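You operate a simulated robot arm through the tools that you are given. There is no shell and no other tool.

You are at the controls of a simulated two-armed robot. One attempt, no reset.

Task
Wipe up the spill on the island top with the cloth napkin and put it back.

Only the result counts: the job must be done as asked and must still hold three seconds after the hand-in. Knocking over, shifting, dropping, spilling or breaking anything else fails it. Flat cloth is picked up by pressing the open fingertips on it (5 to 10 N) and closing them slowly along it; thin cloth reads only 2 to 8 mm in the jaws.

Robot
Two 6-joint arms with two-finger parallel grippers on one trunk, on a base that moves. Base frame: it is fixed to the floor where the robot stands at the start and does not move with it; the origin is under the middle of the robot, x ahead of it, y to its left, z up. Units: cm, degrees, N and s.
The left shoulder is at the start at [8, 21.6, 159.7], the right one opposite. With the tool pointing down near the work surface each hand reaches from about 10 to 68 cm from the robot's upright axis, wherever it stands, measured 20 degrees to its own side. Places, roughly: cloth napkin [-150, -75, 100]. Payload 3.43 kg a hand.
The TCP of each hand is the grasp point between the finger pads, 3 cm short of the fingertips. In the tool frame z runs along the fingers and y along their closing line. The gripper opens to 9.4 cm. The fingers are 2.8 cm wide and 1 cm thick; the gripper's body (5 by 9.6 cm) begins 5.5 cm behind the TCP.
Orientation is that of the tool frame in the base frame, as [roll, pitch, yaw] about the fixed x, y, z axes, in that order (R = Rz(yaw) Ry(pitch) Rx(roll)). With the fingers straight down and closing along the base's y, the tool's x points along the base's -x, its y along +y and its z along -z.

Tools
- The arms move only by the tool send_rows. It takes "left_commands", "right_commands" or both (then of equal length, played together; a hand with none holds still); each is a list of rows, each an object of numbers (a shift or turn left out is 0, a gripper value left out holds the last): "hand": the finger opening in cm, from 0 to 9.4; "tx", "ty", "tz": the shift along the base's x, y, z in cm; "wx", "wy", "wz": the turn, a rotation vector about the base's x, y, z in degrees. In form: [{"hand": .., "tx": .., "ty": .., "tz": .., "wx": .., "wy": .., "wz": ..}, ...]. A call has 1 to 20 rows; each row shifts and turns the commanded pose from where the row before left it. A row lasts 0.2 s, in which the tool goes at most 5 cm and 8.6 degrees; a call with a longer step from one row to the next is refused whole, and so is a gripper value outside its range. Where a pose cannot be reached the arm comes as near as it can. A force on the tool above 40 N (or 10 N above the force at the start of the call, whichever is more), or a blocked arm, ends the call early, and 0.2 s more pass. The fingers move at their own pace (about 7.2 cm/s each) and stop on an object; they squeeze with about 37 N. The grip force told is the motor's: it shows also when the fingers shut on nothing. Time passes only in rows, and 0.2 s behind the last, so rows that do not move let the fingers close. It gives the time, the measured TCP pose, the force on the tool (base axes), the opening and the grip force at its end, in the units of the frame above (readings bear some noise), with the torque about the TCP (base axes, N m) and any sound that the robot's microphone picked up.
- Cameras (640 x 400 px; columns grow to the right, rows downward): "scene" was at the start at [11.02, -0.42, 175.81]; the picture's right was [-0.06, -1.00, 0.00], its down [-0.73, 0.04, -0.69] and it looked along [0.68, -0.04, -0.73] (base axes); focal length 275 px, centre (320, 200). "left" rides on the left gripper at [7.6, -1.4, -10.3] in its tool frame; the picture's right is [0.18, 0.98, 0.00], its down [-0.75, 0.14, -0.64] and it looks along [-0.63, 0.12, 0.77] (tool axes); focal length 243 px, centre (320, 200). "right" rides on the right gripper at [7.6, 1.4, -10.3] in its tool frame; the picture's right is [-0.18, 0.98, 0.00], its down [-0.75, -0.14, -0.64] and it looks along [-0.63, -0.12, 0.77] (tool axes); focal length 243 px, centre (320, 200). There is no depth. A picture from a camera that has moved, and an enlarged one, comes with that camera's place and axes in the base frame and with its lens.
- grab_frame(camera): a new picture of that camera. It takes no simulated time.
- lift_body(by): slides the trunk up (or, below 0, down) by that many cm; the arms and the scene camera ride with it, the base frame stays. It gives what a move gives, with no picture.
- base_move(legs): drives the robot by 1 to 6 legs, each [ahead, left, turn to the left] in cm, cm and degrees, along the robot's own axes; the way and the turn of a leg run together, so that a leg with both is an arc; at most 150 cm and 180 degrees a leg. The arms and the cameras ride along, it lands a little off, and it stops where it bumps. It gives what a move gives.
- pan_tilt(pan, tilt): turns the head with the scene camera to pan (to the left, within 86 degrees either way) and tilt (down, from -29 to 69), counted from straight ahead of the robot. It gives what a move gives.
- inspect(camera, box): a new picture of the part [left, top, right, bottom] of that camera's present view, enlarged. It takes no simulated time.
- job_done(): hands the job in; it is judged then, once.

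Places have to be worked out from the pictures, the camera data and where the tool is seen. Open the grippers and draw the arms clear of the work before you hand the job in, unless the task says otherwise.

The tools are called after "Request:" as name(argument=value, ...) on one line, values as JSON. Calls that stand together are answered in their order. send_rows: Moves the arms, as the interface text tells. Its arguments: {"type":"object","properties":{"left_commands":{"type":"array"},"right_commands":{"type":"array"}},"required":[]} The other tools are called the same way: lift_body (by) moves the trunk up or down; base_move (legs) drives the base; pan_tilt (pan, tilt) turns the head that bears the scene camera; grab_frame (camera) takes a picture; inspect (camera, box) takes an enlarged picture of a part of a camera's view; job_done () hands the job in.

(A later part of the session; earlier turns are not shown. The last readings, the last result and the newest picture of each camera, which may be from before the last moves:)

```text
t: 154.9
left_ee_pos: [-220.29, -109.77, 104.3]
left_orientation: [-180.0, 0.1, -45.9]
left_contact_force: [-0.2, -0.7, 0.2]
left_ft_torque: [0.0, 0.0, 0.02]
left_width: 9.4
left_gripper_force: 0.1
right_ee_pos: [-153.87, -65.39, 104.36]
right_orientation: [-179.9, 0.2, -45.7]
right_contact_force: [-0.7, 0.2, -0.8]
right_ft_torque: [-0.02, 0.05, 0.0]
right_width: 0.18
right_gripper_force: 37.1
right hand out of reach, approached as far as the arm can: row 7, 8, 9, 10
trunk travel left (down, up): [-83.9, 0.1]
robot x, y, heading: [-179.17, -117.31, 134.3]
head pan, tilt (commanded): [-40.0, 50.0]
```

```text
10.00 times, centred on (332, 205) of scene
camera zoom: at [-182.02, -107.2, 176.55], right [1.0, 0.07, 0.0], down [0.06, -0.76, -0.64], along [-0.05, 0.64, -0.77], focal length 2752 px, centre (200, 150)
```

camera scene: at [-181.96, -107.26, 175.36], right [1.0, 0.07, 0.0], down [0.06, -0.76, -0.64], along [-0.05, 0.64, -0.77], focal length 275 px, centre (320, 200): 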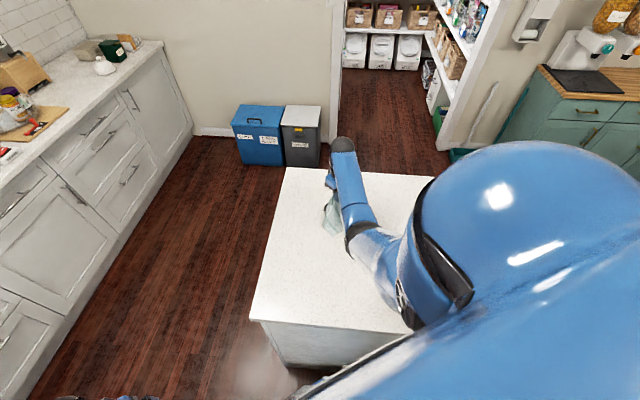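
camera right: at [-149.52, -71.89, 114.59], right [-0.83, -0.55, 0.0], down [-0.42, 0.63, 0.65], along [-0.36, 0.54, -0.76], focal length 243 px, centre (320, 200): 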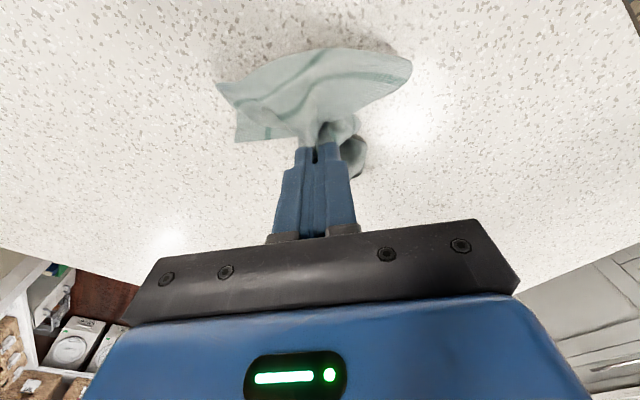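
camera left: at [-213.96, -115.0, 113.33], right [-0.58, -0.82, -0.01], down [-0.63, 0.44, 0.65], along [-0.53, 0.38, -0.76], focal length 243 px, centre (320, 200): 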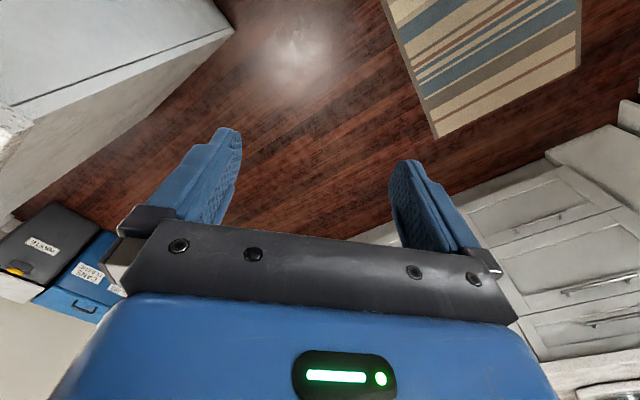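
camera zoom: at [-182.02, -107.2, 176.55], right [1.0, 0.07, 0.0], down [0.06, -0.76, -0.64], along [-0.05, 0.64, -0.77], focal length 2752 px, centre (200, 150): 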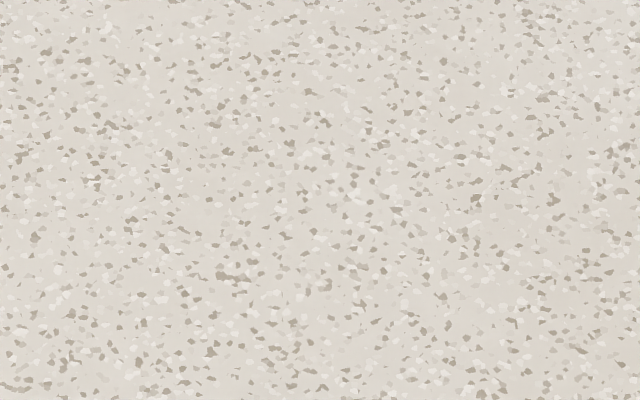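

The spill spot is clean. I check a faintly warm-looking patch near [-160,-43] before laying the napkin down.

Request:
inspect(camera="scene", box=[350, 190, 430, 240])

Request:
inspect(camera="right", box=[120, 0, 440, 200])

```text
8.00 times, centred on (390, 215) of scene
camera zoom: at [-182.02, -107.2, 176.55], right [1.0, 0.07, 0.0], down [0.06, -0.76, -0.64], along [-0.05, 0.64, -0.77], focal length 2202 px, centre (-240, 80)
```

zoom: 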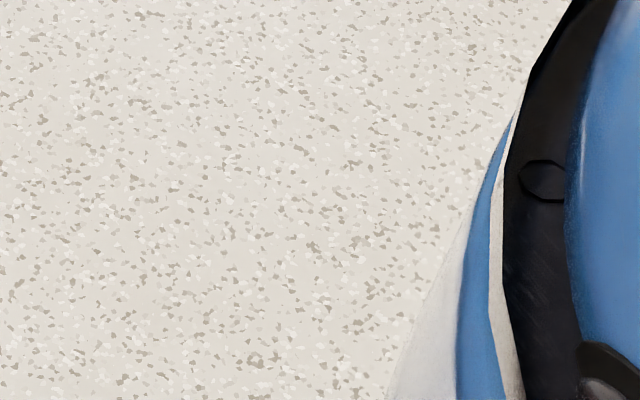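

```text
2.00 times, centred on (280, 100) of right
camera zoom: at [-149.52, -71.89, 114.59], right [-0.83, -0.55, 0.0], down [-0.42, 0.63, 0.65], along [-0.36, 0.54, -0.76], focal length 485 px, centre (400, 400)
```

zoom: 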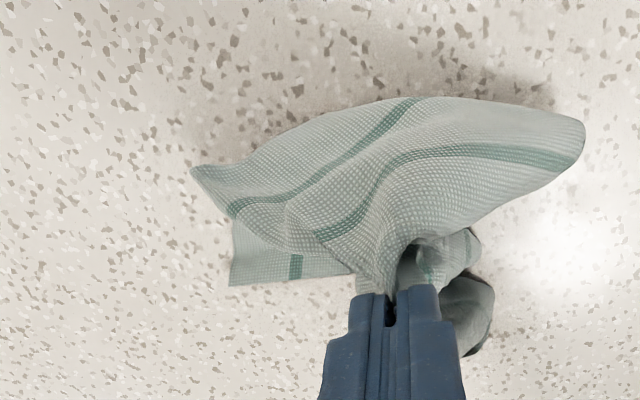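

Those are just granite specks; the top is clean. Now I lower the napkin at its original centre.

Request:
send_rows(right_commands=[{"tz": -1.5}, {"tz": -2}, {"tz": -2}, {"tz": -2}, {"tz": -1}, {"tz": -0.5}, {}])

Request:
grab_frame(camera="right")

```text
t: 156.5
left_ee_pos: [-220.23, -109.65, 104.17]
left_orientation: [-180.0, 0.1, -45.8]
left_contact_force: [1.0, 0.4, 0.3]
left_ft_torque: [-0.01, -0.04, 0.02]
left_width: 9.39
left_gripper_force: 0.2
right_ee_pos: [-153.9, -65.45, 95.55]
right_orientation: [179.9, 0.1, -45.8]
right_contact_force: [0.1, -0.1, 1.5]
right_ft_torque: [-0.02, -0.04, -0.03]
right_width: 0.18
right_gripper_force: 36.8
trunk travel left (down, up): [-83.9, 0.1]
robot x, y, heading: [-179.2, -117.49, 134.3]
head pan, tilt (commanded): [-40.0, 50.0]
```

```text
taken
camera right: at [-149.53, -71.87, 105.8], right [-0.83, -0.55, 0.0], down [-0.42, 0.64, 0.65], along [-0.36, 0.54, -0.76], focal length 243 px, centre (320, 200)
```

right: 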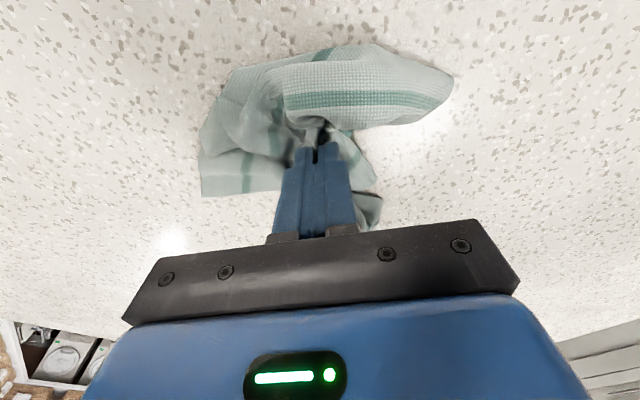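

The napkin rests on the top at the original centre, still bunched. I press lightly and open the fingers to spread the fold, then rise.

Request:
send_rows(right_commands=[{"tz": -0.4}, {"tz": -0.3}, {"tz": -0.3}, {}])

```text
t: 157.5
left_ee_pos: [-220.28, -109.74, 104.38]
left_orientation: [180.0, 0.2, -45.8]
left_contact_force: [-0.3, 0.4, 0.0]
left_ft_torque: [0.0, -0.01, -0.01]
left_width: 9.41
left_gripper_force: 0.0
right_ee_pos: [-153.82, -65.43, 94.5]
right_orientation: [-179.9, 0.3, -45.8]
right_contact_force: [0.7, 0.1, 5.4]
right_ft_torque: [0.03, -0.01, -0.02]
right_width: 0.17
right_gripper_force: 36.7
trunk travel left (down, up): [-83.9, 0.1]
robot x, y, heading: [-179.43, -117.55, 134.3]
head pan, tilt (commanded): [-40.0, 50.0]
```

Request:
send_rows(right_commands=[{"hand": 0.5}, {"hand": 1.0}, {"hand": 1.6}, {"hand": 2.2}, {"hand": 2.8}, {"hand": 3.4}, {"hand": 4.0}, {"hand": 4.6}, {"hand": 5.2}, {"hand": 6}, {"hand": 7}, {}])

Request:
grab_frame(camera="right")

```text
t: 160.1
left_ee_pos: [-220.22, -109.74, 104.32]
left_orientation: [-180.0, 0.1, -45.9]
left_contact_force: [-0.8, 0.2, -0.5]
left_ft_torque: [0.02, -0.04, -0.03]
left_width: 9.38
left_gripper_force: 0.1
right_ee_pos: [-153.89, -65.38, 94.62]
right_orientation: [-180.0, 0.1, -45.8]
right_contact_force: [-0.1, -0.4, 1.5]
right_ft_torque: [0.01, -0.05, -0.01]
right_width: 6.99
right_gripper_force: 0.0
trunk travel left (down, up): [-83.9, 0.1]
robot x, y, heading: [-179.63, -116.83, 134.1]
head pan, tilt (commanded): [-40.0, 50.0]
```

```text
taken
camera right: at [-149.55, -71.89, 104.87], right [-0.83, -0.55, 0.0], down [-0.42, 0.64, 0.65], along [-0.36, 0.54, -0.76], focal length 243 px, centre (320, 200)
```

right: 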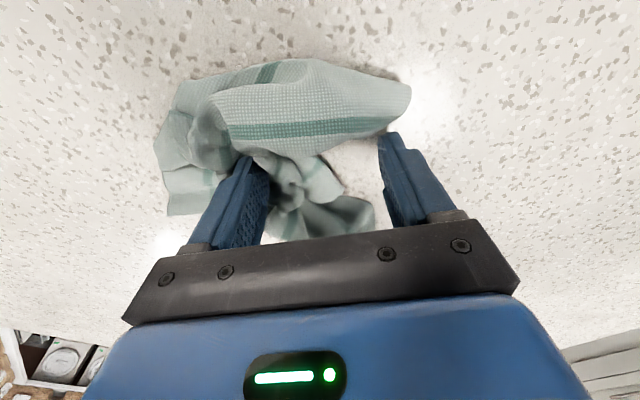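

The fingers are open and the cloth is free. I rise straight up to look at how it lies.

Request:
send_rows(right_commands=[{"tz": 1}, {"tz": 2}, {"tz": 2}, {"tz": 2}, {"tz": 2}, {"hand": 9.4}, {}])

Request:
grab_frame(camera="right")

```text
t: 161.7
left_ee_pos: [-220.32, -109.64, 104.29]
left_orientation: [-179.9, 0.1, -45.8]
left_contact_force: [0.8, 0.3, -0.2]
left_ft_torque: [-0.03, 0.03, 0.01]
left_width: 9.4
left_gripper_force: 0.1
right_ee_pos: [-153.78, -65.45, 103.64]
right_orientation: [179.9, 0.2, -45.8]
right_contact_force: [0.1, 0.8, -0.4]
right_ft_torque: [0.03, 0.0, -0.03]
right_width: 9.42
right_gripper_force: 0.2
trunk travel left (down, up): [-83.9, 0.1]
robot x, y, heading: [-179.52, -117.23, 134.2]
head pan, tilt (commanded): [-40.0, 50.0]
```

```text
taken
camera right: at [-149.51, -71.87, 113.91], right [-0.83, -0.55, 0.0], down [-0.42, 0.64, 0.65], along [-0.36, 0.54, -0.76], focal length 243 px, centre (320, 200)
```

right: 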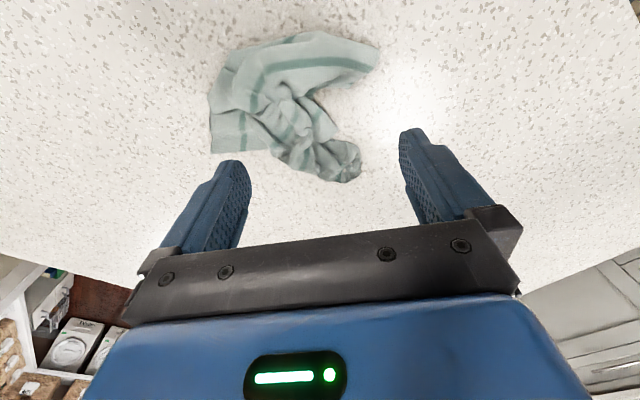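

The napkin lies crumpled with its middle near [-150.5,-64.5], about 3 cm from the original centre. I zoom in to see whether I can pull corners outward to lay it flatter.

Request:
inspect(camera="right", box=[180, 10, 420, 200])

```text
2.11 times, centred on (300, 105) of right
camera zoom: at [-149.51, -71.87, 113.91], right [-0.83, -0.55, 0.0], down [-0.42, 0.64, 0.65], along [-0.36, 0.54, -0.76], focal length 511 px, centre (362, 400)
```

zoom: 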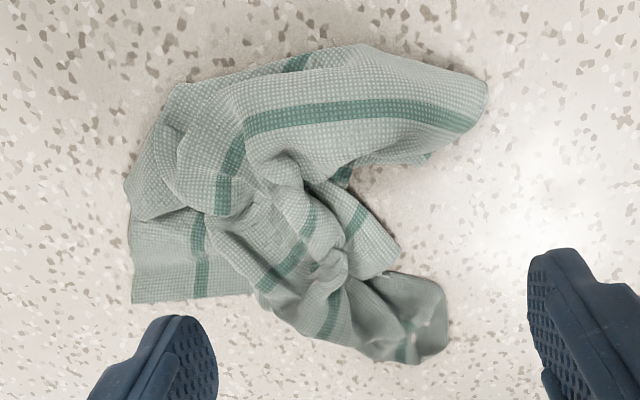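

A free single-layer corner shows at about [-147,-55]. I'll pinch it gently and pull it outward to unfold the cloth.

Request:
send_rows(right_commands=[{"hand": 3.2, "tx": 2, "ty": 3}, {"tx": 2, "ty": 3}, {"tx": 1.3, "ty": 2.2, "tz": -1}, {"tz": -2}, {"tz": -2}, {"tz": -2}, {"tz": -1}, {"tz": -0.7}, {}])

Request:
grab_frame(camera="right")

```text
t: 163.7
left_ee_pos: [-220.24, -109.63, 104.29]
left_orientation: [179.8, 0.0, -45.8]
left_contact_force: [-0.2, 0.4, 0.7]
left_ft_torque: [-0.03, -0.04, 0.0]
left_width: 9.39
left_gripper_force: 0.1
right_ee_pos: [-148.65, -57.22, 94.8]
right_orientation: [-179.9, 0.3, -45.8]
right_contact_force: [-0.8, -1.1, -0.3]
right_ft_torque: [-0.01, -0.02, -0.05]
right_width: 3.2
right_gripper_force: 0.0
trunk travel left (down, up): [-83.9, 0.1]
robot x, y, heading: [-179.08, -117.03, 134.4]
head pan, tilt (commanded): [-40.0, 50.0]
```

```text
taken
camera right: at [-144.19, -63.62, 105.16], right [-0.83, -0.55, 0.0], down [-0.42, 0.64, 0.65], along [-0.36, 0.54, -0.76], focal length 243 px, centre (320, 200)
```

right: 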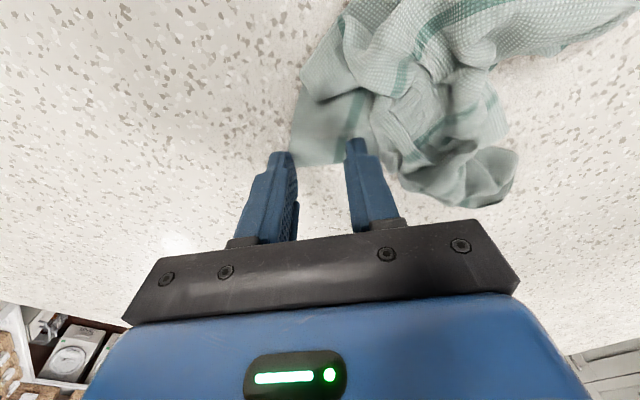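

The left tip is just off the corner. I lift slightly, shift by about (-0.5,-1.6) so both tips sit on the cloth, and lower to contact.

Request:
send_rows(right_commands=[{"tz": 1}, {"tx": -0.5, "ty": -1.6}, {"tz": -1}, {"tz": -0.4}, {"tz": -0.3}, {}])

Request:
grab_frame(camera="right")

```text
t: 165.1
left_ee_pos: [-220.15, -109.81, 104.23]
left_orientation: [180.0, 0.3, -45.8]
left_contact_force: [-0.4, 0.2, -0.8]
left_ft_torque: [0.01, -0.01, -0.03]
left_width: 9.4
left_gripper_force: 0.0
right_ee_pos: [-149.04, -58.83, 94.2]
right_orientation: [180.0, 0.2, -45.9]
right_contact_force: [0.2, 0.6, 1.7]
right_ft_torque: [-0.02, 0.09, 0.02]
right_width: 3.18
right_gripper_force: 0.1
trunk travel left (down, up): [-83.9, 0.1]
robot x, y, heading: [-179.48, -116.99, 134.0]
head pan, tilt (commanded): [-40.0, 50.0]
```

```text
taken
camera right: at [-144.75, -65.3, 104.49], right [-0.83, -0.55, 0.0], down [-0.42, 0.64, 0.65], along [-0.36, 0.54, -0.76], focal length 243 px, centre (320, 200)
```

right: 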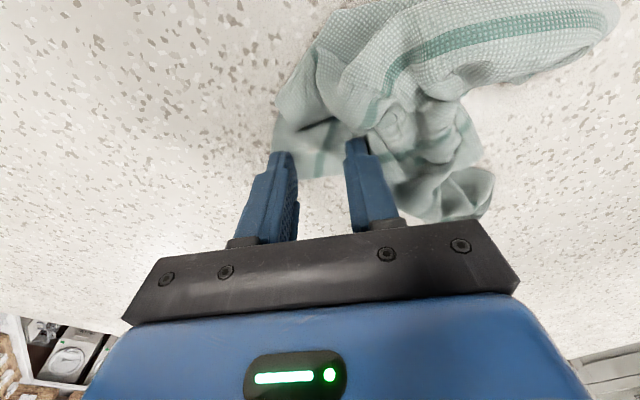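

Both tips are on the corner patch now. I press a touch more and close slowly.

Request:
send_rows(right_commands=[{"tz": -0.2}, {"hand": 2.8}, {"hand": 2.4}, {"hand": 2.0}, {"hand": 1.6}, {"hand": 1.2}, {"hand": 0.8}, {"hand": 0.5}, {"hand": 0.2}, {"hand": 0}, {}, {}])

Request:
grab_frame(camera="right")

```text
t: 167.7
left_ee_pos: [-220.38, -109.94, 104.3]
left_orientation: [-179.8, 0.1, -45.9]
left_contact_force: [0.9, -0.1, 0.3]
left_ft_torque: [-0.01, -0.02, 0.0]
left_width: 9.38
left_gripper_force: 0.0
right_ee_pos: [-149.12, -59.11, 94.22]
right_orientation: [-179.9, 0.3, -45.8]
right_contact_force: [0.6, -0.4, 18.4]
right_ft_torque: [-0.1, 0.04, 0.02]
right_width: 0.14
right_gripper_force: 36.6
trunk travel left (down, up): [-83.9, 0.1]
robot x, y, heading: [-179.5, -117.18, 134.1]
head pan, tilt (commanded): [-40.0, 50.0]
```

```text
taken
camera right: at [-144.81, -65.43, 104.44], right [-0.83, -0.55, 0.0], down [-0.42, 0.63, 0.65], along [-0.36, 0.54, -0.76], focal length 243 px, centre (320, 200)
```

right: 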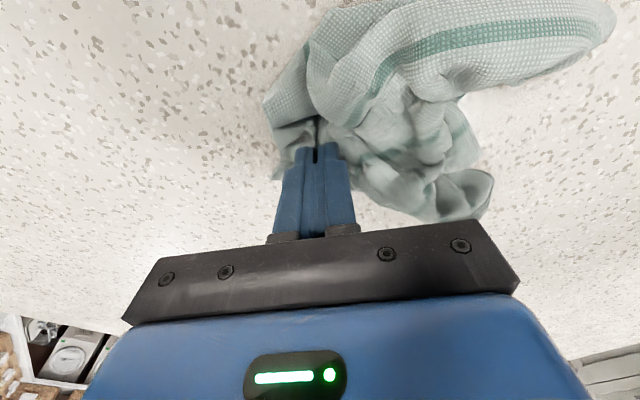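

The corner is pinched. I'll lift it, carry the cloth left along -x, then drag it back in +x so that it trails straight and flattens, finishing centred on the original place.

Request:
send_rows(right_commands=[{"tz": 1}, {"tz": 2}, {"tz": 2}, {"tz": 2}, {}])

Request:
grab_frame(camera="right")

```text
t: 168.9
left_ee_pos: [-220.14, -109.66, 104.31]
left_orientation: [179.8, 0.2, -45.8]
left_contact_force: [0.2, -0.3, 0.6]
left_ft_torque: [0.01, -0.01, -0.03]
left_width: 9.4
left_gripper_force: 0.0
right_ee_pos: [-149.02, -58.77, 100.92]
right_orientation: [180.0, 0.2, -45.8]
right_contact_force: [0.2, 0.9, -0.1]
right_ft_torque: [0.02, -0.01, 0.0]
right_width: 0.13
right_gripper_force: 35.8
trunk travel left (down, up): [-83.9, 0.1]
robot x, y, heading: [-179.05, -117.12, 134.1]
head pan, tilt (commanded): [-40.0, 50.0]
```

```text
taken
camera right: at [-144.71, -65.26, 111.29], right [-0.83, -0.55, 0.0], down [-0.42, 0.64, 0.64], along [-0.36, 0.54, -0.76], focal length 243 px, centre (320, 200)
```

right: 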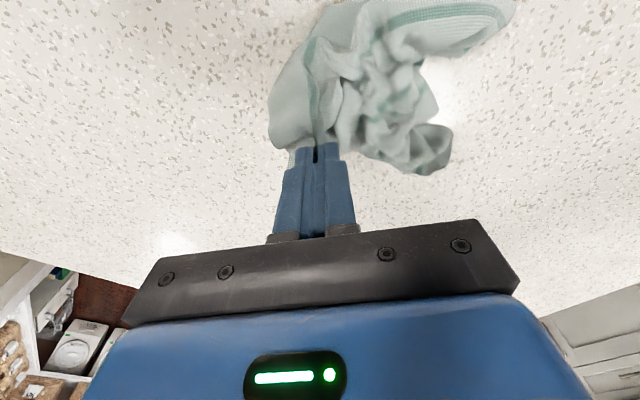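

The corner is held. I carry the cloth over to x≈-192.

Request:
send_rows(right_commands=[{"tz": 1, "tx": -2}, {"tz": 1, "tx": -3, "ty": -0.5}, {"tx": -3.5, "ty": -0.6}, {"tx": -3.5, "ty": -0.6}, {"tx": -3.5, "ty": -0.6}, {"tx": -3.5, "ty": -0.6}, {"tx": -3.5, "ty": -0.6}, {"tx": -3.5, "ty": -0.6}, {"tx": -3.5, "ty": -0.6}, {"tx": -3.5, "ty": -0.6}, {"tx": -3.5, "ty": -0.6}, {"tx": -3.5, "ty": -0.6}, {"tx": -2.5, "ty": -0.6}, {}])

Request:
grab_frame(camera="right")

Request:
inspect(camera="scene", box=[240, 150, 440, 275])

```text
t: 171.9
left_ee_pos: [-220.29, -109.78, 104.32]
left_orientation: [180.0, 0.2, -45.8]
left_contact_force: [-0.4, 0.4, -0.2]
left_ft_torque: [0.0, 0.0, 0.0]
left_width: 9.4
left_gripper_force: 0.1
right_ee_pos: [-191.56, -65.92, 102.87]
right_orientation: [180.0, 0.3, -45.9]
right_contact_force: [1.4, -0.2, -0.7]
right_ft_torque: [0.02, -0.02, -0.02]
right_width: 0.17
right_gripper_force: 36.0
trunk travel left (down, up): [-83.9, 0.1]
robot x, y, heading: [-179.3, -117.41, 134.1]
head pan, tilt (commanded): [-40.0, 50.0]
```

```text
taken
camera right: at [-187.24, -72.33, 113.26], right [-0.83, -0.55, 0.0], down [-0.42, 0.64, 0.65], along [-0.36, 0.54, -0.76], focal length 243 px, centre (320, 200)
```

right: 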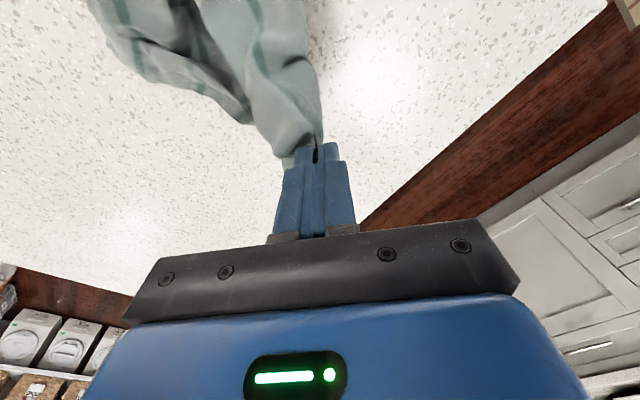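

```text
3.20 times, centred on (340, 212) of scene
camera zoom: at [-181.97, -107.24, 176.56], right [1.0, 0.07, 0.0], down [0.06, -0.76, -0.64], along [-0.05, 0.64, -0.77], focal length 881 px, centre (256, 160)
```

zoom: 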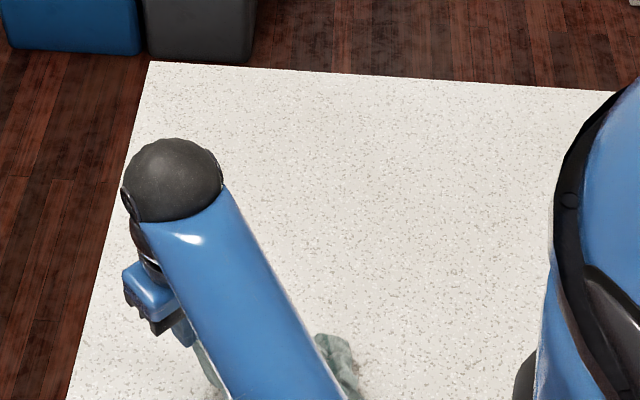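

The cloth trails toward +x with its tail near x≈-174. I now sweep the held corner back in +x, passing over the tail.

Request:
send_rows(right_commands=[{"tx": 2}, {"tx": 3}, {"tx": 3.5}, {"tx": 3.5}, {"tx": 3.5}, {"tx": 3.5}, {"tx": 3.5}, {"tx": 3.5, "tz": -1}, {"tx": 3.5, "tz": -1}, {"tx": 3.5, "tz": -1}, {"tx": 2, "tz": -1}, {}])

Request:
grab_frame(camera="right")

Request:
inspect(camera="scene", box=[240, 150, 440, 275])

```text
t: 174.5
left_ee_pos: [-220.26, -109.83, 104.25]
left_orientation: [179.9, 0.1, -45.8]
left_contact_force: [0.3, 0.6, -0.1]
left_ft_torque: [0.03, 0.01, 0.01]
left_width: 9.39
left_gripper_force: 0.1
right_ee_pos: [-156.55, -65.83, 98.95]
right_orientation: [-180.0, 0.2, -45.8]
right_contact_force: [-0.2, -0.3, 0.4]
right_ft_torque: [-0.02, 0.01, 0.0]
right_width: 0.14
right_gripper_force: 35.7
trunk travel left (down, up): [-83.9, 0.1]
robot x, y, heading: [-179.78, -116.9, 134.0]
head pan, tilt (commanded): [-40.0, 50.0]
```

```text
taken
camera right: at [-152.26, -72.31, 109.26], right [-0.83, -0.55, 0.0], down [-0.42, 0.64, 0.65], along [-0.36, 0.54, -0.76], focal length 243 px, centre (320, 200)
```

right: 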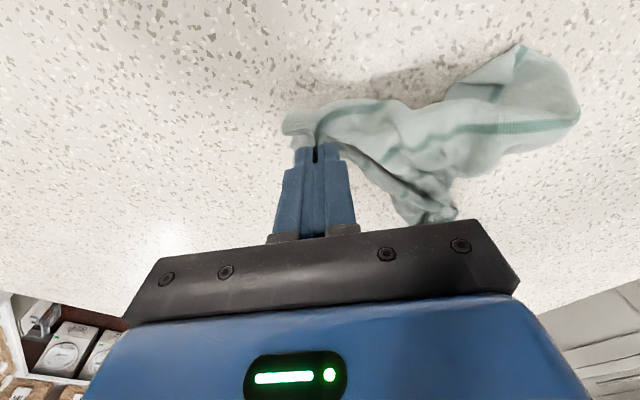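

```text
3.20 times, centred on (340, 212) of scene
camera zoom: at [-182.03, -107.25, 176.56], right [1.0, 0.07, 0.0], down [0.06, -0.76, -0.64], along [-0.05, 0.64, -0.77], focal length 881 px, centre (256, 160)
```

zoom: 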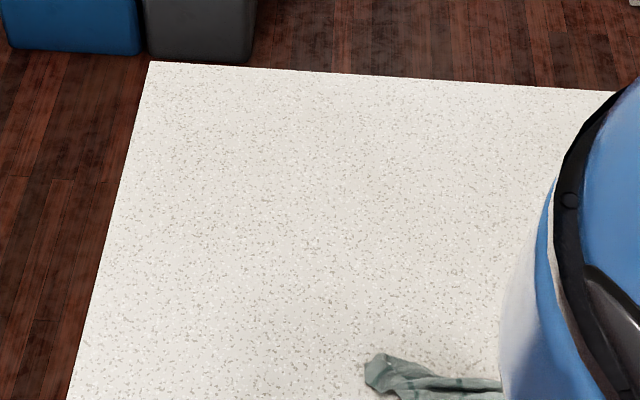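

The cloth now trails toward -x with its tail at x≈-172. I continue the drag to x≈-136 while lowering close to the surface.

Request:
send_rows(right_commands=[{"tx": 2, "tz": -0.5}, {"tx": 2.5, "tz": -0.5}, {"tx": 2.5, "tz": -0.5}, {"tx": 2.5, "tz": -0.5}, {"tx": 2.5, "tz": -0.5}, {"tx": 2.5, "tz": -0.5}, {"tx": 2.5, "tz": -0.5}, {"tx": 2, "tz": -0.5}, {}])

Request:
grab_frame(camera="right")

Request:
inspect(camera="scene", box=[240, 150, 440, 275])

```text
t: 176.5
left_ee_pos: [-220.31, -109.66, 104.26]
left_orientation: [180.0, 0.1, -45.8]
left_contact_force: [1.0, 0.1, -0.2]
left_ft_torque: [0.0, -0.01, -0.01]
left_width: 9.41
left_gripper_force: 0.1
right_ee_pos: [-137.56, -66.04, 94.99]
right_orientation: [180.0, 0.2, -45.7]
right_contact_force: [-0.7, -0.2, 0.1]
right_ft_torque: [0.03, 0.01, 0.03]
right_width: 0.13
right_gripper_force: 36.1
trunk travel left (down, up): [-83.9, 0.1]
robot x, y, heading: [-179.14, -116.87, 134.3]
head pan, tilt (commanded): [-40.0, 50.0]
```

```text
taken
camera right: at [-133.22, -72.39, 105.26], right [-0.83, -0.55, 0.0], down [-0.42, 0.64, 0.65], along [-0.36, 0.54, -0.76], focal length 243 px, centre (320, 200)
```

right: 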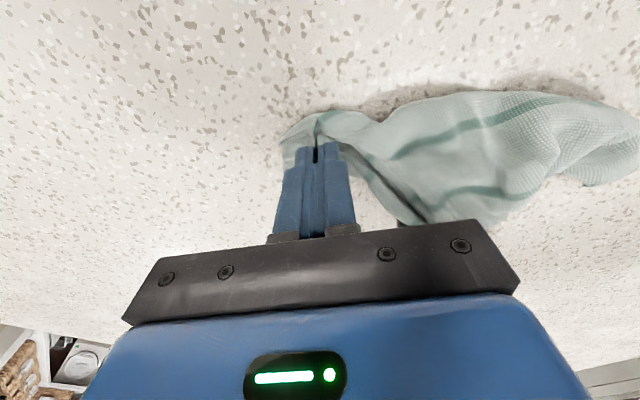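

```text
3.20 times, centred on (340, 212) of scene
camera zoom: at [-182.01, -107.24, 176.56], right [1.0, 0.07, 0.0], down [0.06, -0.76, -0.64], along [-0.05, 0.64, -0.77], focal length 881 px, centre (256, 160)
```

zoom: 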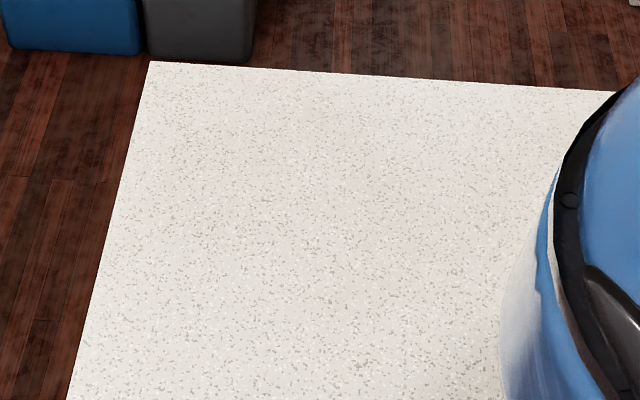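

The cloth is stretched behind the hand. I lower the corner to the surface, release it and rise to look.

Request:
send_rows(right_commands=[{"tz": -0.4}, {"tz": -0.2}, {"hand": 0.6}, {"hand": 1.5}, {"hand": 3}, {"tz": 0.5}, {"tz": 1.5}, {"tz": 2}, {"tz": 2}, {"tz": 2, "tx": -3}, {"tx": -4, "ty": -1}, {"tx": -4, "ty": -1}, {"tx": -2}, {}])

Request:
grab_frame(camera="right")

```text
t: 179.5
left_ee_pos: [-220.2, -109.72, 104.25]
left_orientation: [179.9, 0.2, -45.8]
left_contact_force: [0.2, -0.1, 0.1]
left_ft_torque: [-0.01, -0.01, 0.0]
left_width: 9.41
left_gripper_force: 0.1
right_ee_pos: [-150.58, -68.03, 102.35]
right_orientation: [-180.0, 0.2, -45.8]
right_contact_force: [-0.1, 0.8, -0.2]
right_ft_torque: [0.02, -0.02, 0.0]
right_width: 3.0
right_gripper_force: 0.1
trunk travel left (down, up): [-83.9, 0.1]
robot x, y, heading: [-179.19, -117.36, 134.2]
head pan, tilt (commanded): [-40.0, 50.0]
```

```text
taken
camera right: at [-146.22, -74.42, 112.64], right [-0.83, -0.55, 0.0], down [-0.42, 0.64, 0.65], along [-0.36, 0.54, -0.76], focal length 243 px, centre (320, 200)
```

right: 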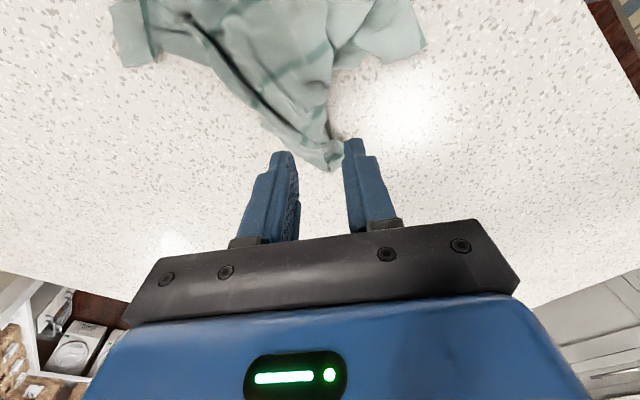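

The released corner lies near [-136,-62] and the rest spreads toward [-155,-64] and [-154,-76]; part is out of view. I shift the hand back to see the entire cloth.

Request:
send_rows(right_commands=[{"tx": 2, "ty": -2}, {"tx": 2, "ty": -2.5}, {"tx": 2, "ty": -2.5}, {"tx": 2, "ty": -2}, {}])

Request:
grab_frame(camera="right")

```text
t: 180.7
left_ee_pos: [-220.2, -109.83, 104.37]
left_orientation: [180.0, 0.1, -45.8]
left_contact_force: [0.1, -0.8, -0.2]
left_ft_torque: [0.03, -0.01, 0.0]
left_width: 9.4
left_gripper_force: 0.0
right_ee_pos: [-142.44, -77.03, 102.4]
right_orientation: [-179.9, 0.1, -45.8]
right_contact_force: [0.0, -0.9, 0.4]
right_ft_torque: [-0.01, 0.03, -0.01]
right_width: 3.0
right_gripper_force: 0.1
trunk travel left (down, up): [-83.9, 0.1]
robot x, y, heading: [-179.33, -117.73, 134.0]
head pan, tilt (commanded): [-40.0, 50.0]
```

```text
taken
camera right: at [-138.17, -83.43, 112.63], right [-0.83, -0.55, 0.0], down [-0.42, 0.64, 0.65], along [-0.36, 0.54, -0.76], focal length 243 px, centre (320, 200)
```

right: 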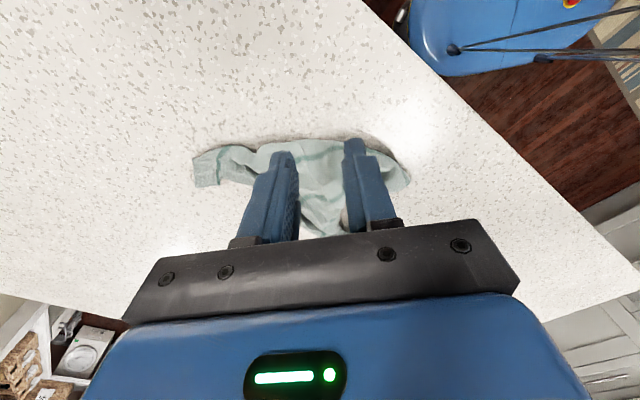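

The view also shows my base near but clear of the island. The cloth's footprint is about x -156…-135, y -77…-62, still folded; I move to a pose between to examine it.

Request:
send_rows(right_commands=[{"tx": -2, "ty": 2.5, "tz": 1}, {"tx": -2, "ty": 2, "tz": 0.5}, {"tx": -1}, {}])

Request:
inspect(camera="right", box=[140, 20, 460, 220])

```text
t: 181.7
left_ee_pos: [-220.15, -109.85, 104.28]
left_orientation: [-180.0, 0.2, -45.8]
left_contact_force: [-1.0, -0.9, 0.1]
left_ft_torque: [0.01, 0.03, 0.0]
left_width: 9.39
left_gripper_force: 0.0
right_ee_pos: [-147.48, -72.49, 103.79]
right_orientation: [180.0, 0.2, -45.7]
right_contact_force: [0.6, 0.2, -0.5]
right_ft_torque: [0.0, -0.01, -0.02]
right_width: 2.98
right_gripper_force: 0.1
trunk travel left (down, up): [-83.9, 0.1]
robot x, y, heading: [-179.9, -117.35, 134.0]
head pan, tilt (commanded): [-40.0, 50.0]
```

```text
2.00 times, centred on (300, 120) of right
camera zoom: at [-143.21, -78.9, 114.16], right [-0.83, -0.55, 0.0], down [-0.42, 0.64, 0.65], along [-0.36, 0.54, -0.76], focal length 485 px, centre (360, 360)
```

zoom: 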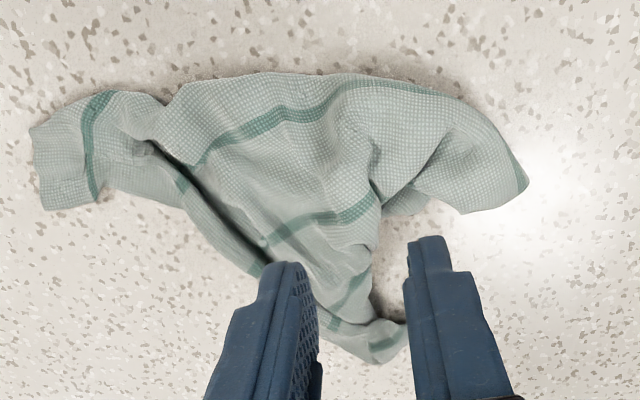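

The cloth is a fan with tips near [-154,-64], [-154,-76] and [-136,-63]. I'll straddle the [-154,-64] tip and pull it out toward its old corner at [-163,-52].

Request:
send_rows(right_commands=[{"hand": 4.8, "tx": -2, "ty": 3}, {"tx": -2, "ty": 3}, {"tx": -1.1, "ty": 1.9, "tz": -1}, {"tz": -2}, {"tz": -2}, {"tz": -2}, {"tz": -1}, {"tz": -0.5}, {}])

Request:
grab_frame(camera="right")

```text
t: 183.7
left_ee_pos: [-220.25, -109.68, 104.35]
left_orientation: [179.9, 0.0, -45.9]
left_contact_force: [0.4, -0.1, -0.8]
left_ft_torque: [0.03, 0.0, 0.05]
left_width: 9.4
left_gripper_force: 0.1
right_ee_pos: [-152.6, -64.48, 95.37]
right_orientation: [-180.0, 0.1, -45.8]
right_contact_force: [-0.1, -0.2, -0.7]
right_ft_torque: [0.01, 0.0, -0.01]
right_width: 4.82
right_gripper_force: 0.1
trunk travel left (down, up): [-83.9, 0.1]
robot x, y, heading: [-179.47, -117.31, 134.2]
head pan, tilt (commanded): [-40.0, 50.0]
```

```text
taken
camera right: at [-148.34, -70.94, 105.61], right [-0.83, -0.55, 0.0], down [-0.42, 0.64, 0.65], along [-0.36, 0.54, -0.76], focal length 243 px, centre (320, 200)
```

right: 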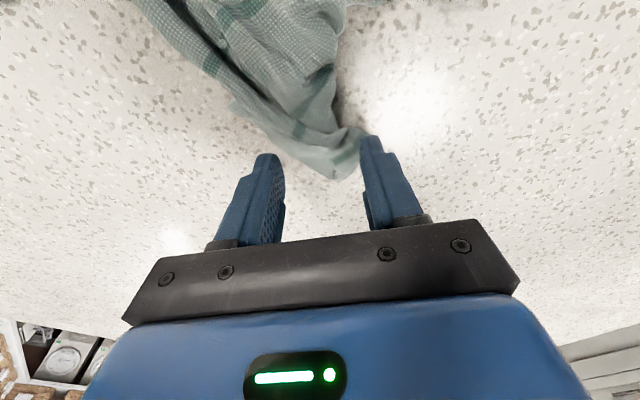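

The fingers straddle the tip nicely. I lower to the surface and close.

Request:
send_rows(right_commands=[{"tz": -0.6}, {"tz": -0.4}, {"tz": -0.2}, {"hand": 4.2}, {"hand": 3.6}, {"hand": 3.0}, {"hand": 2.4}, {"hand": 1.8}, {"hand": 1.2}, {"hand": 0.7}, {"hand": 0.3}, {"hand": 0}, {}, {}])

Request:
grab_frame(camera="right")

```text
t: 186.7
left_ee_pos: [-220.21, -109.72, 104.35]
left_orientation: [-180.0, 0.2, -45.8]
left_contact_force: [0.0, -0.4, 0.4]
left_ft_torque: [0.0, 0.0, 0.02]
left_width: 9.42
left_gripper_force: 0.0
right_ee_pos: [-152.64, -64.61, 94.15]
right_orientation: [-180.0, 0.2, -45.8]
right_contact_force: [0.1, 0.4, 0.9]
right_ft_torque: [0.02, 0.01, -0.02]
right_width: 0.27
right_gripper_force: 37.0
trunk travel left (down, up): [-83.9, 0.1]
robot x, y, heading: [-179.57, -117.22, 134.3]
head pan, tilt (commanded): [-40.0, 50.0]
```

```text
taken
camera right: at [-148.33, -70.98, 104.48], right [-0.83, -0.55, 0.0], down [-0.42, 0.64, 0.65], along [-0.36, 0.54, -0.76], focal length 243 px, centre (320, 200)
```

right: 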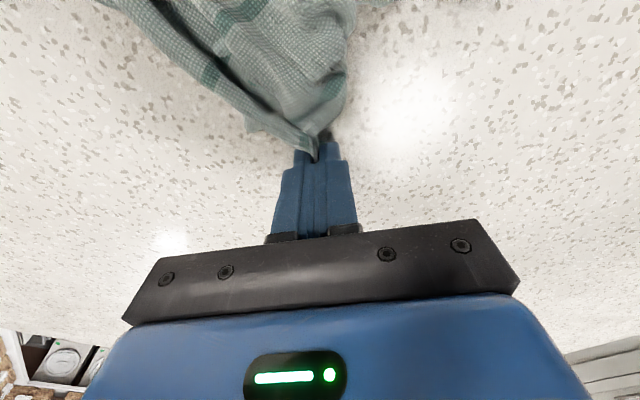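

Held at 2.7 mm. I lift it slightly and drag toward [-162,-54].

Request:
send_rows(right_commands=[{"tz": 0.5}, {"tz": 0.5, "tx": -0.7, "ty": 0.8}, {"tx": -1.3, "ty": 1.5}, {"tx": -1.3, "ty": 1.5}, {"tx": -1.3, "ty": 1.5}, {"tx": -1.3, "ty": 1.5}, {"tx": -1.3, "ty": 1.5}, {"tx": -1.3, "ty": 1.4}, {"tx": -0.8, "ty": 0.8}, {}])

Request:
grab_frame(camera="right")

Request:
inspect(camera="scene", box=[240, 150, 440, 275])

```text
t: 188.9
left_ee_pos: [-220.16, -109.7, 104.37]
left_orientation: [180.0, 0.3, -45.8]
left_contact_force: [0.2, -0.1, 0.0]
left_ft_torque: [-0.06, -0.01, 0.0]
left_width: 9.41
left_gripper_force: 0.0
right_ee_pos: [-162.02, -54.07, 95.25]
right_orientation: [-180.0, 0.4, -45.7]
right_contact_force: [0.0, -1.3, 0.5]
right_ft_torque: [-0.01, 0.02, -0.01]
right_width: 0.26
right_gripper_force: 37.6
trunk travel left (down, up): [-83.9, 0.1]
robot x, y, heading: [-179.49, -117.01, 134.5]
head pan, tilt (commanded): [-40.0, 50.0]
```

```text
taken
camera right: at [-157.68, -60.41, 105.47], right [-0.83, -0.55, 0.0], down [-0.42, 0.64, 0.65], along [-0.36, 0.54, -0.76], focal length 243 px, centre (320, 200)
```

right: 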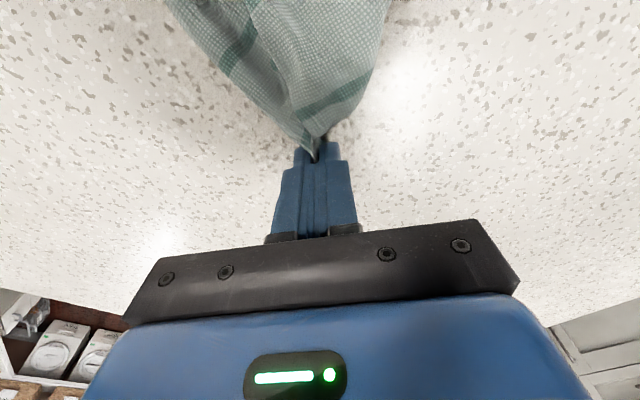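

```text
3.20 times, centred on (340, 212) of scene
camera zoom: at [-181.99, -107.25, 176.56], right [1.0, 0.07, 0.0], down [0.06, -0.76, -0.64], along [-0.05, 0.64, -0.77], focal length 881 px, centre (256, 160)
```

zoom: 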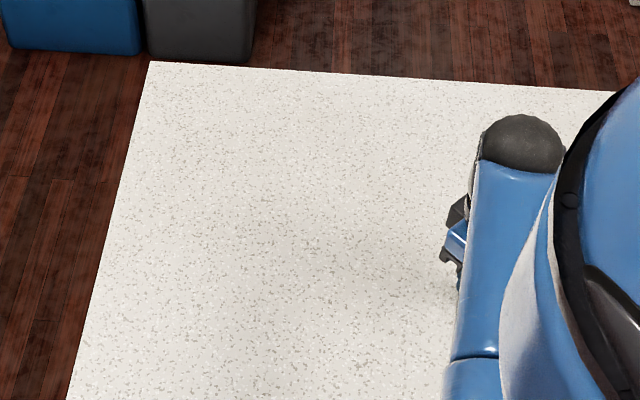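

The cloth is drawn out toward the old corner. I lower, release, rise, and back off to see the result.

Request:
send_rows(right_commands=[{"tz": -0.5}, {"tz": -0.3}, {"hand": 0.8}, {"hand": 2}, {"hand": 4}, {"tz": 1}, {"tz": 2}, {"tz": 2}, {"tz": 2}, {"tz": 2, "tx": 2, "ty": -2}, {"tx": 2.5, "ty": -3}, {"tx": 2.5, "ty": -3}, {"tx": 2.5, "ty": -3}, {"tx": 2.5, "ty": -3}, {}])

Request:
grab_frame(camera="right")

```text
t: 192.1
left_ee_pos: [-220.23, -109.74, 104.24]
left_orientation: [-179.9, 0.1, -45.8]
left_contact_force: [0.1, -0.1, -0.1]
left_ft_torque: [-0.01, -0.01, 0.01]
left_width: 9.42
left_gripper_force: 0.1
right_ee_pos: [-149.85, -68.05, 103.34]
right_orientation: [180.0, 0.2, -45.7]
right_contact_force: [0.8, -0.4, 0.0]
right_ft_torque: [-0.01, -0.03, 0.0]
right_width: 3.99
right_gripper_force: 0.0
trunk travel left (down, up): [-83.9, 0.1]
robot x, y, heading: [-179.11, -116.89, 134.2]
head pan, tilt (commanded): [-40.0, 50.0]
```

```text
taken
camera right: at [-145.52, -74.5, 113.66], right [-0.83, -0.55, 0.0], down [-0.42, 0.64, 0.65], along [-0.36, 0.54, -0.76], focal length 243 px, centre (320, 200)
```

right: 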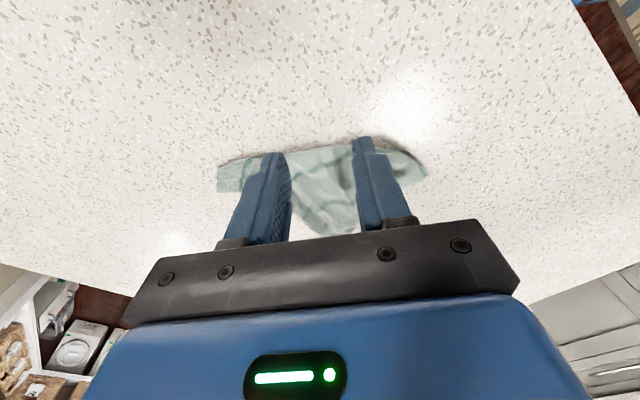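

The whole cloth moved without unfolding; its middle is now ≈[-154.5,-61]. I examine the free corner near [-145,-54] to re-grasp it and hang the cloth high so gravity unfolds it.

Request:
send_rows(right_commands=[{"tx": 2, "ty": -2}, {"tx": 2, "ty": -2}, {"tx": 1, "ty": -1}, {}])

Request:
inspect(camera="right", box=[160, 60, 480, 260])

```text
t: 193.1
left_ee_pos: [-220.21, -109.79, 104.3]
left_orientation: [-180.0, 0.1, -45.9]
left_contact_force: [0.8, -0.5, 0.5]
left_ft_torque: [-0.01, -0.03, 0.04]
left_width: 9.43
left_gripper_force: 0.2
right_ee_pos: [-144.9, -73.08, 103.39]
right_orientation: [180.0, 0.2, -45.6]
right_contact_force: [-0.1, 0.2, 0.9]
right_ft_torque: [0.04, -0.02, -0.01]
right_width: 4.03
right_gripper_force: 0.0
trunk travel left (down, up): [-83.9, 0.1]
robot x, y, heading: [-179.25, -117.28, 134.2]
head pan, tilt (commanded): [-40.0, 50.0]
```

```text
2.00 times, centred on (320, 160) of right
camera zoom: at [-140.59, -79.45, 113.62], right [-0.83, -0.55, 0.0], down [-0.42, 0.64, 0.64], along [-0.36, 0.54, -0.76], focal length 485 px, centre (320, 280)
```

zoom: 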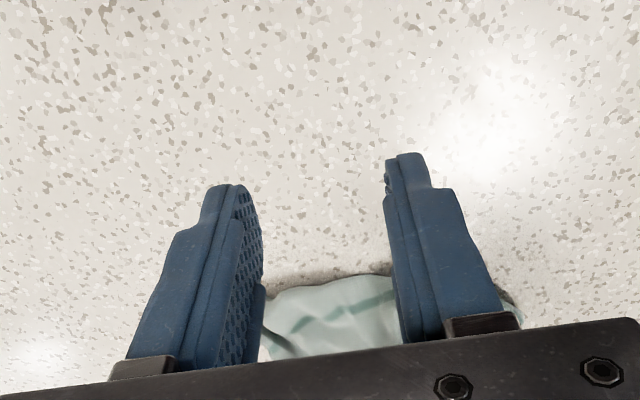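

I went the wrong way for a view; I move the hand so the camera is over the cloth.

Request:
send_rows(right_commands=[{"tx": -3, "ty": 2.4}, {"tx": -3, "ty": 2.4}, {"tx": -3, "ty": 2.4}, {"tx": -2.8, "ty": 2.3}, {"hand": 9.4}, {}])

Request:
inspect(camera="right", box=[140, 20, 460, 220])

```text
t: 194.5
left_ee_pos: [-220.1, -109.74, 104.39]
left_orientation: [180.0, 0.1, -45.7]
left_contact_force: [0.2, 0.8, 0.2]
left_ft_torque: [0.03, 0.0, 0.03]
left_width: 9.42
left_gripper_force: 0.0
right_ee_pos: [-156.7, -63.46, 103.35]
right_orientation: [-179.9, 0.4, -45.9]
right_contact_force: [0.2, -0.5, -0.2]
right_ft_torque: [-0.01, 0.0, 0.02]
right_width: 9.4
right_gripper_force: 0.1
trunk travel left (down, up): [-83.9, 0.1]
robot x, y, heading: [-179.46, -117.15, 134.2]
head pan, tilt (commanded): [-40.0, 50.0]
```

```text
2.00 times, centred on (300, 120) of right
camera zoom: at [-152.37, -69.89, 113.62], right [-0.83, -0.55, 0.0], down [-0.42, 0.64, 0.65], along [-0.36, 0.54, -0.76], focal length 485 px, centre (360, 360)
```

zoom: 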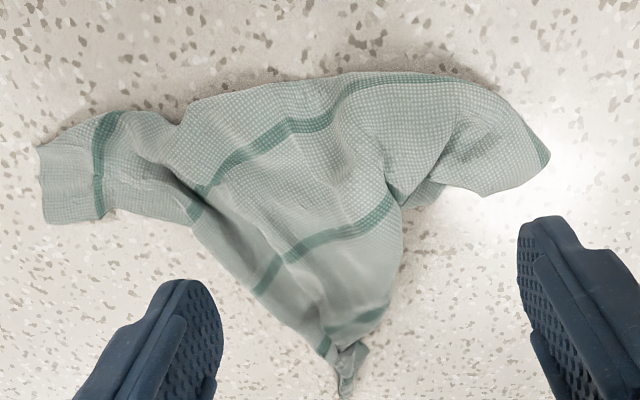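

The corner strip at left is around [-146,-55]. I move over it with a 3.2 cm opening and descend close.

Request:
send_rows(right_commands=[{"hand": 3.2, "tx": 3, "ty": 2.6}, {"tx": 3, "ty": 2.6}, {"tx": 2.4, "ty": 2.2}, {"tx": 1.3, "ty": 0.9, "tz": -1}, {"tz": -2}, {"tz": -2}, {"tz": -2}, {"tz": -1}, {}])

Request:
grab_frame(camera="right")

```text
t: 196.5
left_ee_pos: [-220.27, -109.64, 104.32]
left_orientation: [-179.9, 0.1, -45.8]
left_contact_force: [-0.2, 0.9, -0.3]
left_ft_torque: [0.0, 0.0, 0.02]
left_width: 9.41
left_gripper_force: 0.0
right_ee_pos: [-147.09, -55.24, 95.29]
right_orientation: [-180.0, 0.3, -45.8]
right_contact_force: [0.5, -0.1, 0.3]
right_ft_torque: [0.0, 0.03, -0.01]
right_width: 3.2
right_gripper_force: 0.1
trunk travel left (down, up): [-83.9, 0.1]
robot x, y, heading: [-179.21, -117.32, 134.3]
head pan, tilt (commanded): [-40.0, 50.0]
```

```text
taken
camera right: at [-142.77, -61.62, 105.64], right [-0.83, -0.55, 0.0], down [-0.42, 0.64, 0.65], along [-0.36, 0.54, -0.76], focal length 243 px, centre (320, 200)
```

right: 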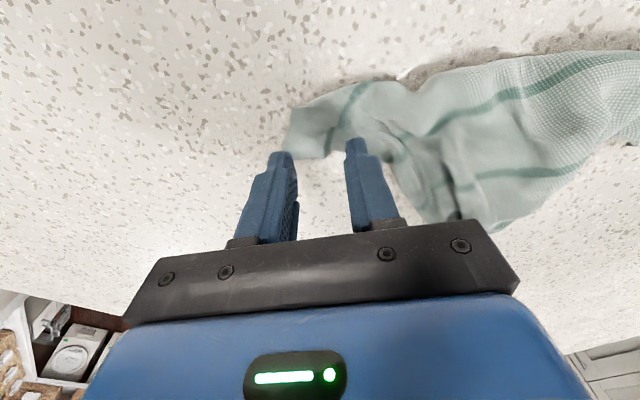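

I shift by about (-0.4,-1.8) so both tips land on the strip, then press and close.

Request:
send_rows(right_commands=[{"tz": 0.3}, {"tx": -0.4, "ty": -1.8}, {"tz": -0.5}, {"tz": -0.5}, {"tz": -0.3}, {"tz": -0.15}, {}])

Request:
grab_frame(camera="right")

```text
t: 198.1
left_ee_pos: [-220.17, -109.74, 104.21]
left_orientation: [-179.9, 0.1, -45.7]
left_contact_force: [-0.5, -0.2, 0.5]
left_ft_torque: [0.04, -0.02, 0.0]
left_width: 9.4
left_gripper_force: 0.1
right_ee_pos: [-147.44, -57.04, 94.29]
right_orientation: [-179.9, 0.2, -45.8]
right_contact_force: [-0.5, 0.7, 1.7]
right_ft_torque: [-0.06, -0.03, 0.0]
right_width: 3.17
right_gripper_force: 0.0
trunk travel left (down, up): [-83.9, 0.1]
robot x, y, heading: [-179.82, -117.28, 134.1]
head pan, tilt (commanded): [-40.0, 50.0]
```

```text
taken
camera right: at [-143.14, -63.42, 104.55], right [-0.83, -0.55, 0.0], down [-0.42, 0.64, 0.65], along [-0.36, 0.54, -0.76], focal length 243 px, centre (320, 200)
```

right: 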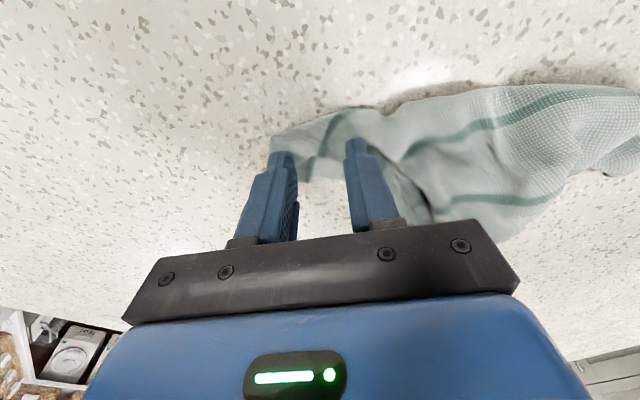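

Good placement. I press a bit more and close slowly.

Request:
send_rows(right_commands=[{"tz": -0.15}, {"hand": 2.8}, {"hand": 2.4}, {"hand": 2.0}, {"hand": 1.6}, {"hand": 1.2}, {"hand": 0.8}, {"hand": 0.5}, {"hand": 0.2}, {"hand": 0}, {}, {}, {"tz": 1}, {"tz": 2}, {"tz": 2}, {"tz": 2}, {"tz": 1.5}, {}])

Request:
grab_frame(camera="right")

```text
t: 201.9
left_ee_pos: [-220.31, -109.79, 104.29]
left_orientation: [-179.9, 0.2, -45.9]
left_contact_force: [-0.3, -0.6, -0.3]
left_ft_torque: [0.03, 0.02, -0.01]
left_width: 9.39
left_gripper_force: 0.0
right_ee_pos: [-147.43, -56.99, 102.5]
right_orientation: [-179.9, 0.1, -45.9]
right_contact_force: [-0.4, 0.0, -0.1]
right_ft_torque: [0.01, -0.02, -0.03]
right_width: 0.21
right_gripper_force: 37.2
trunk travel left (down, up): [-83.9, 0.1]
robot x, y, heading: [-179.25, -117.11, 134.2]
head pan, tilt (commanded): [-40.0, 50.0]
```

```text
taken
camera right: at [-143.14, -63.43, 112.92], right [-0.83, -0.55, 0.0], down [-0.42, 0.64, 0.65], along [-0.36, 0.54, -0.76], focal length 243 px, centre (320, 200)
```

right: 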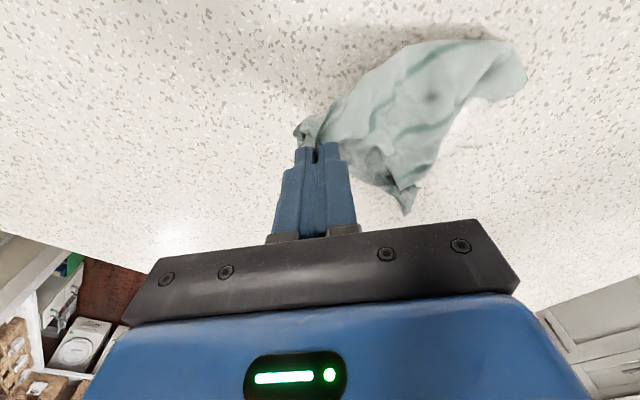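

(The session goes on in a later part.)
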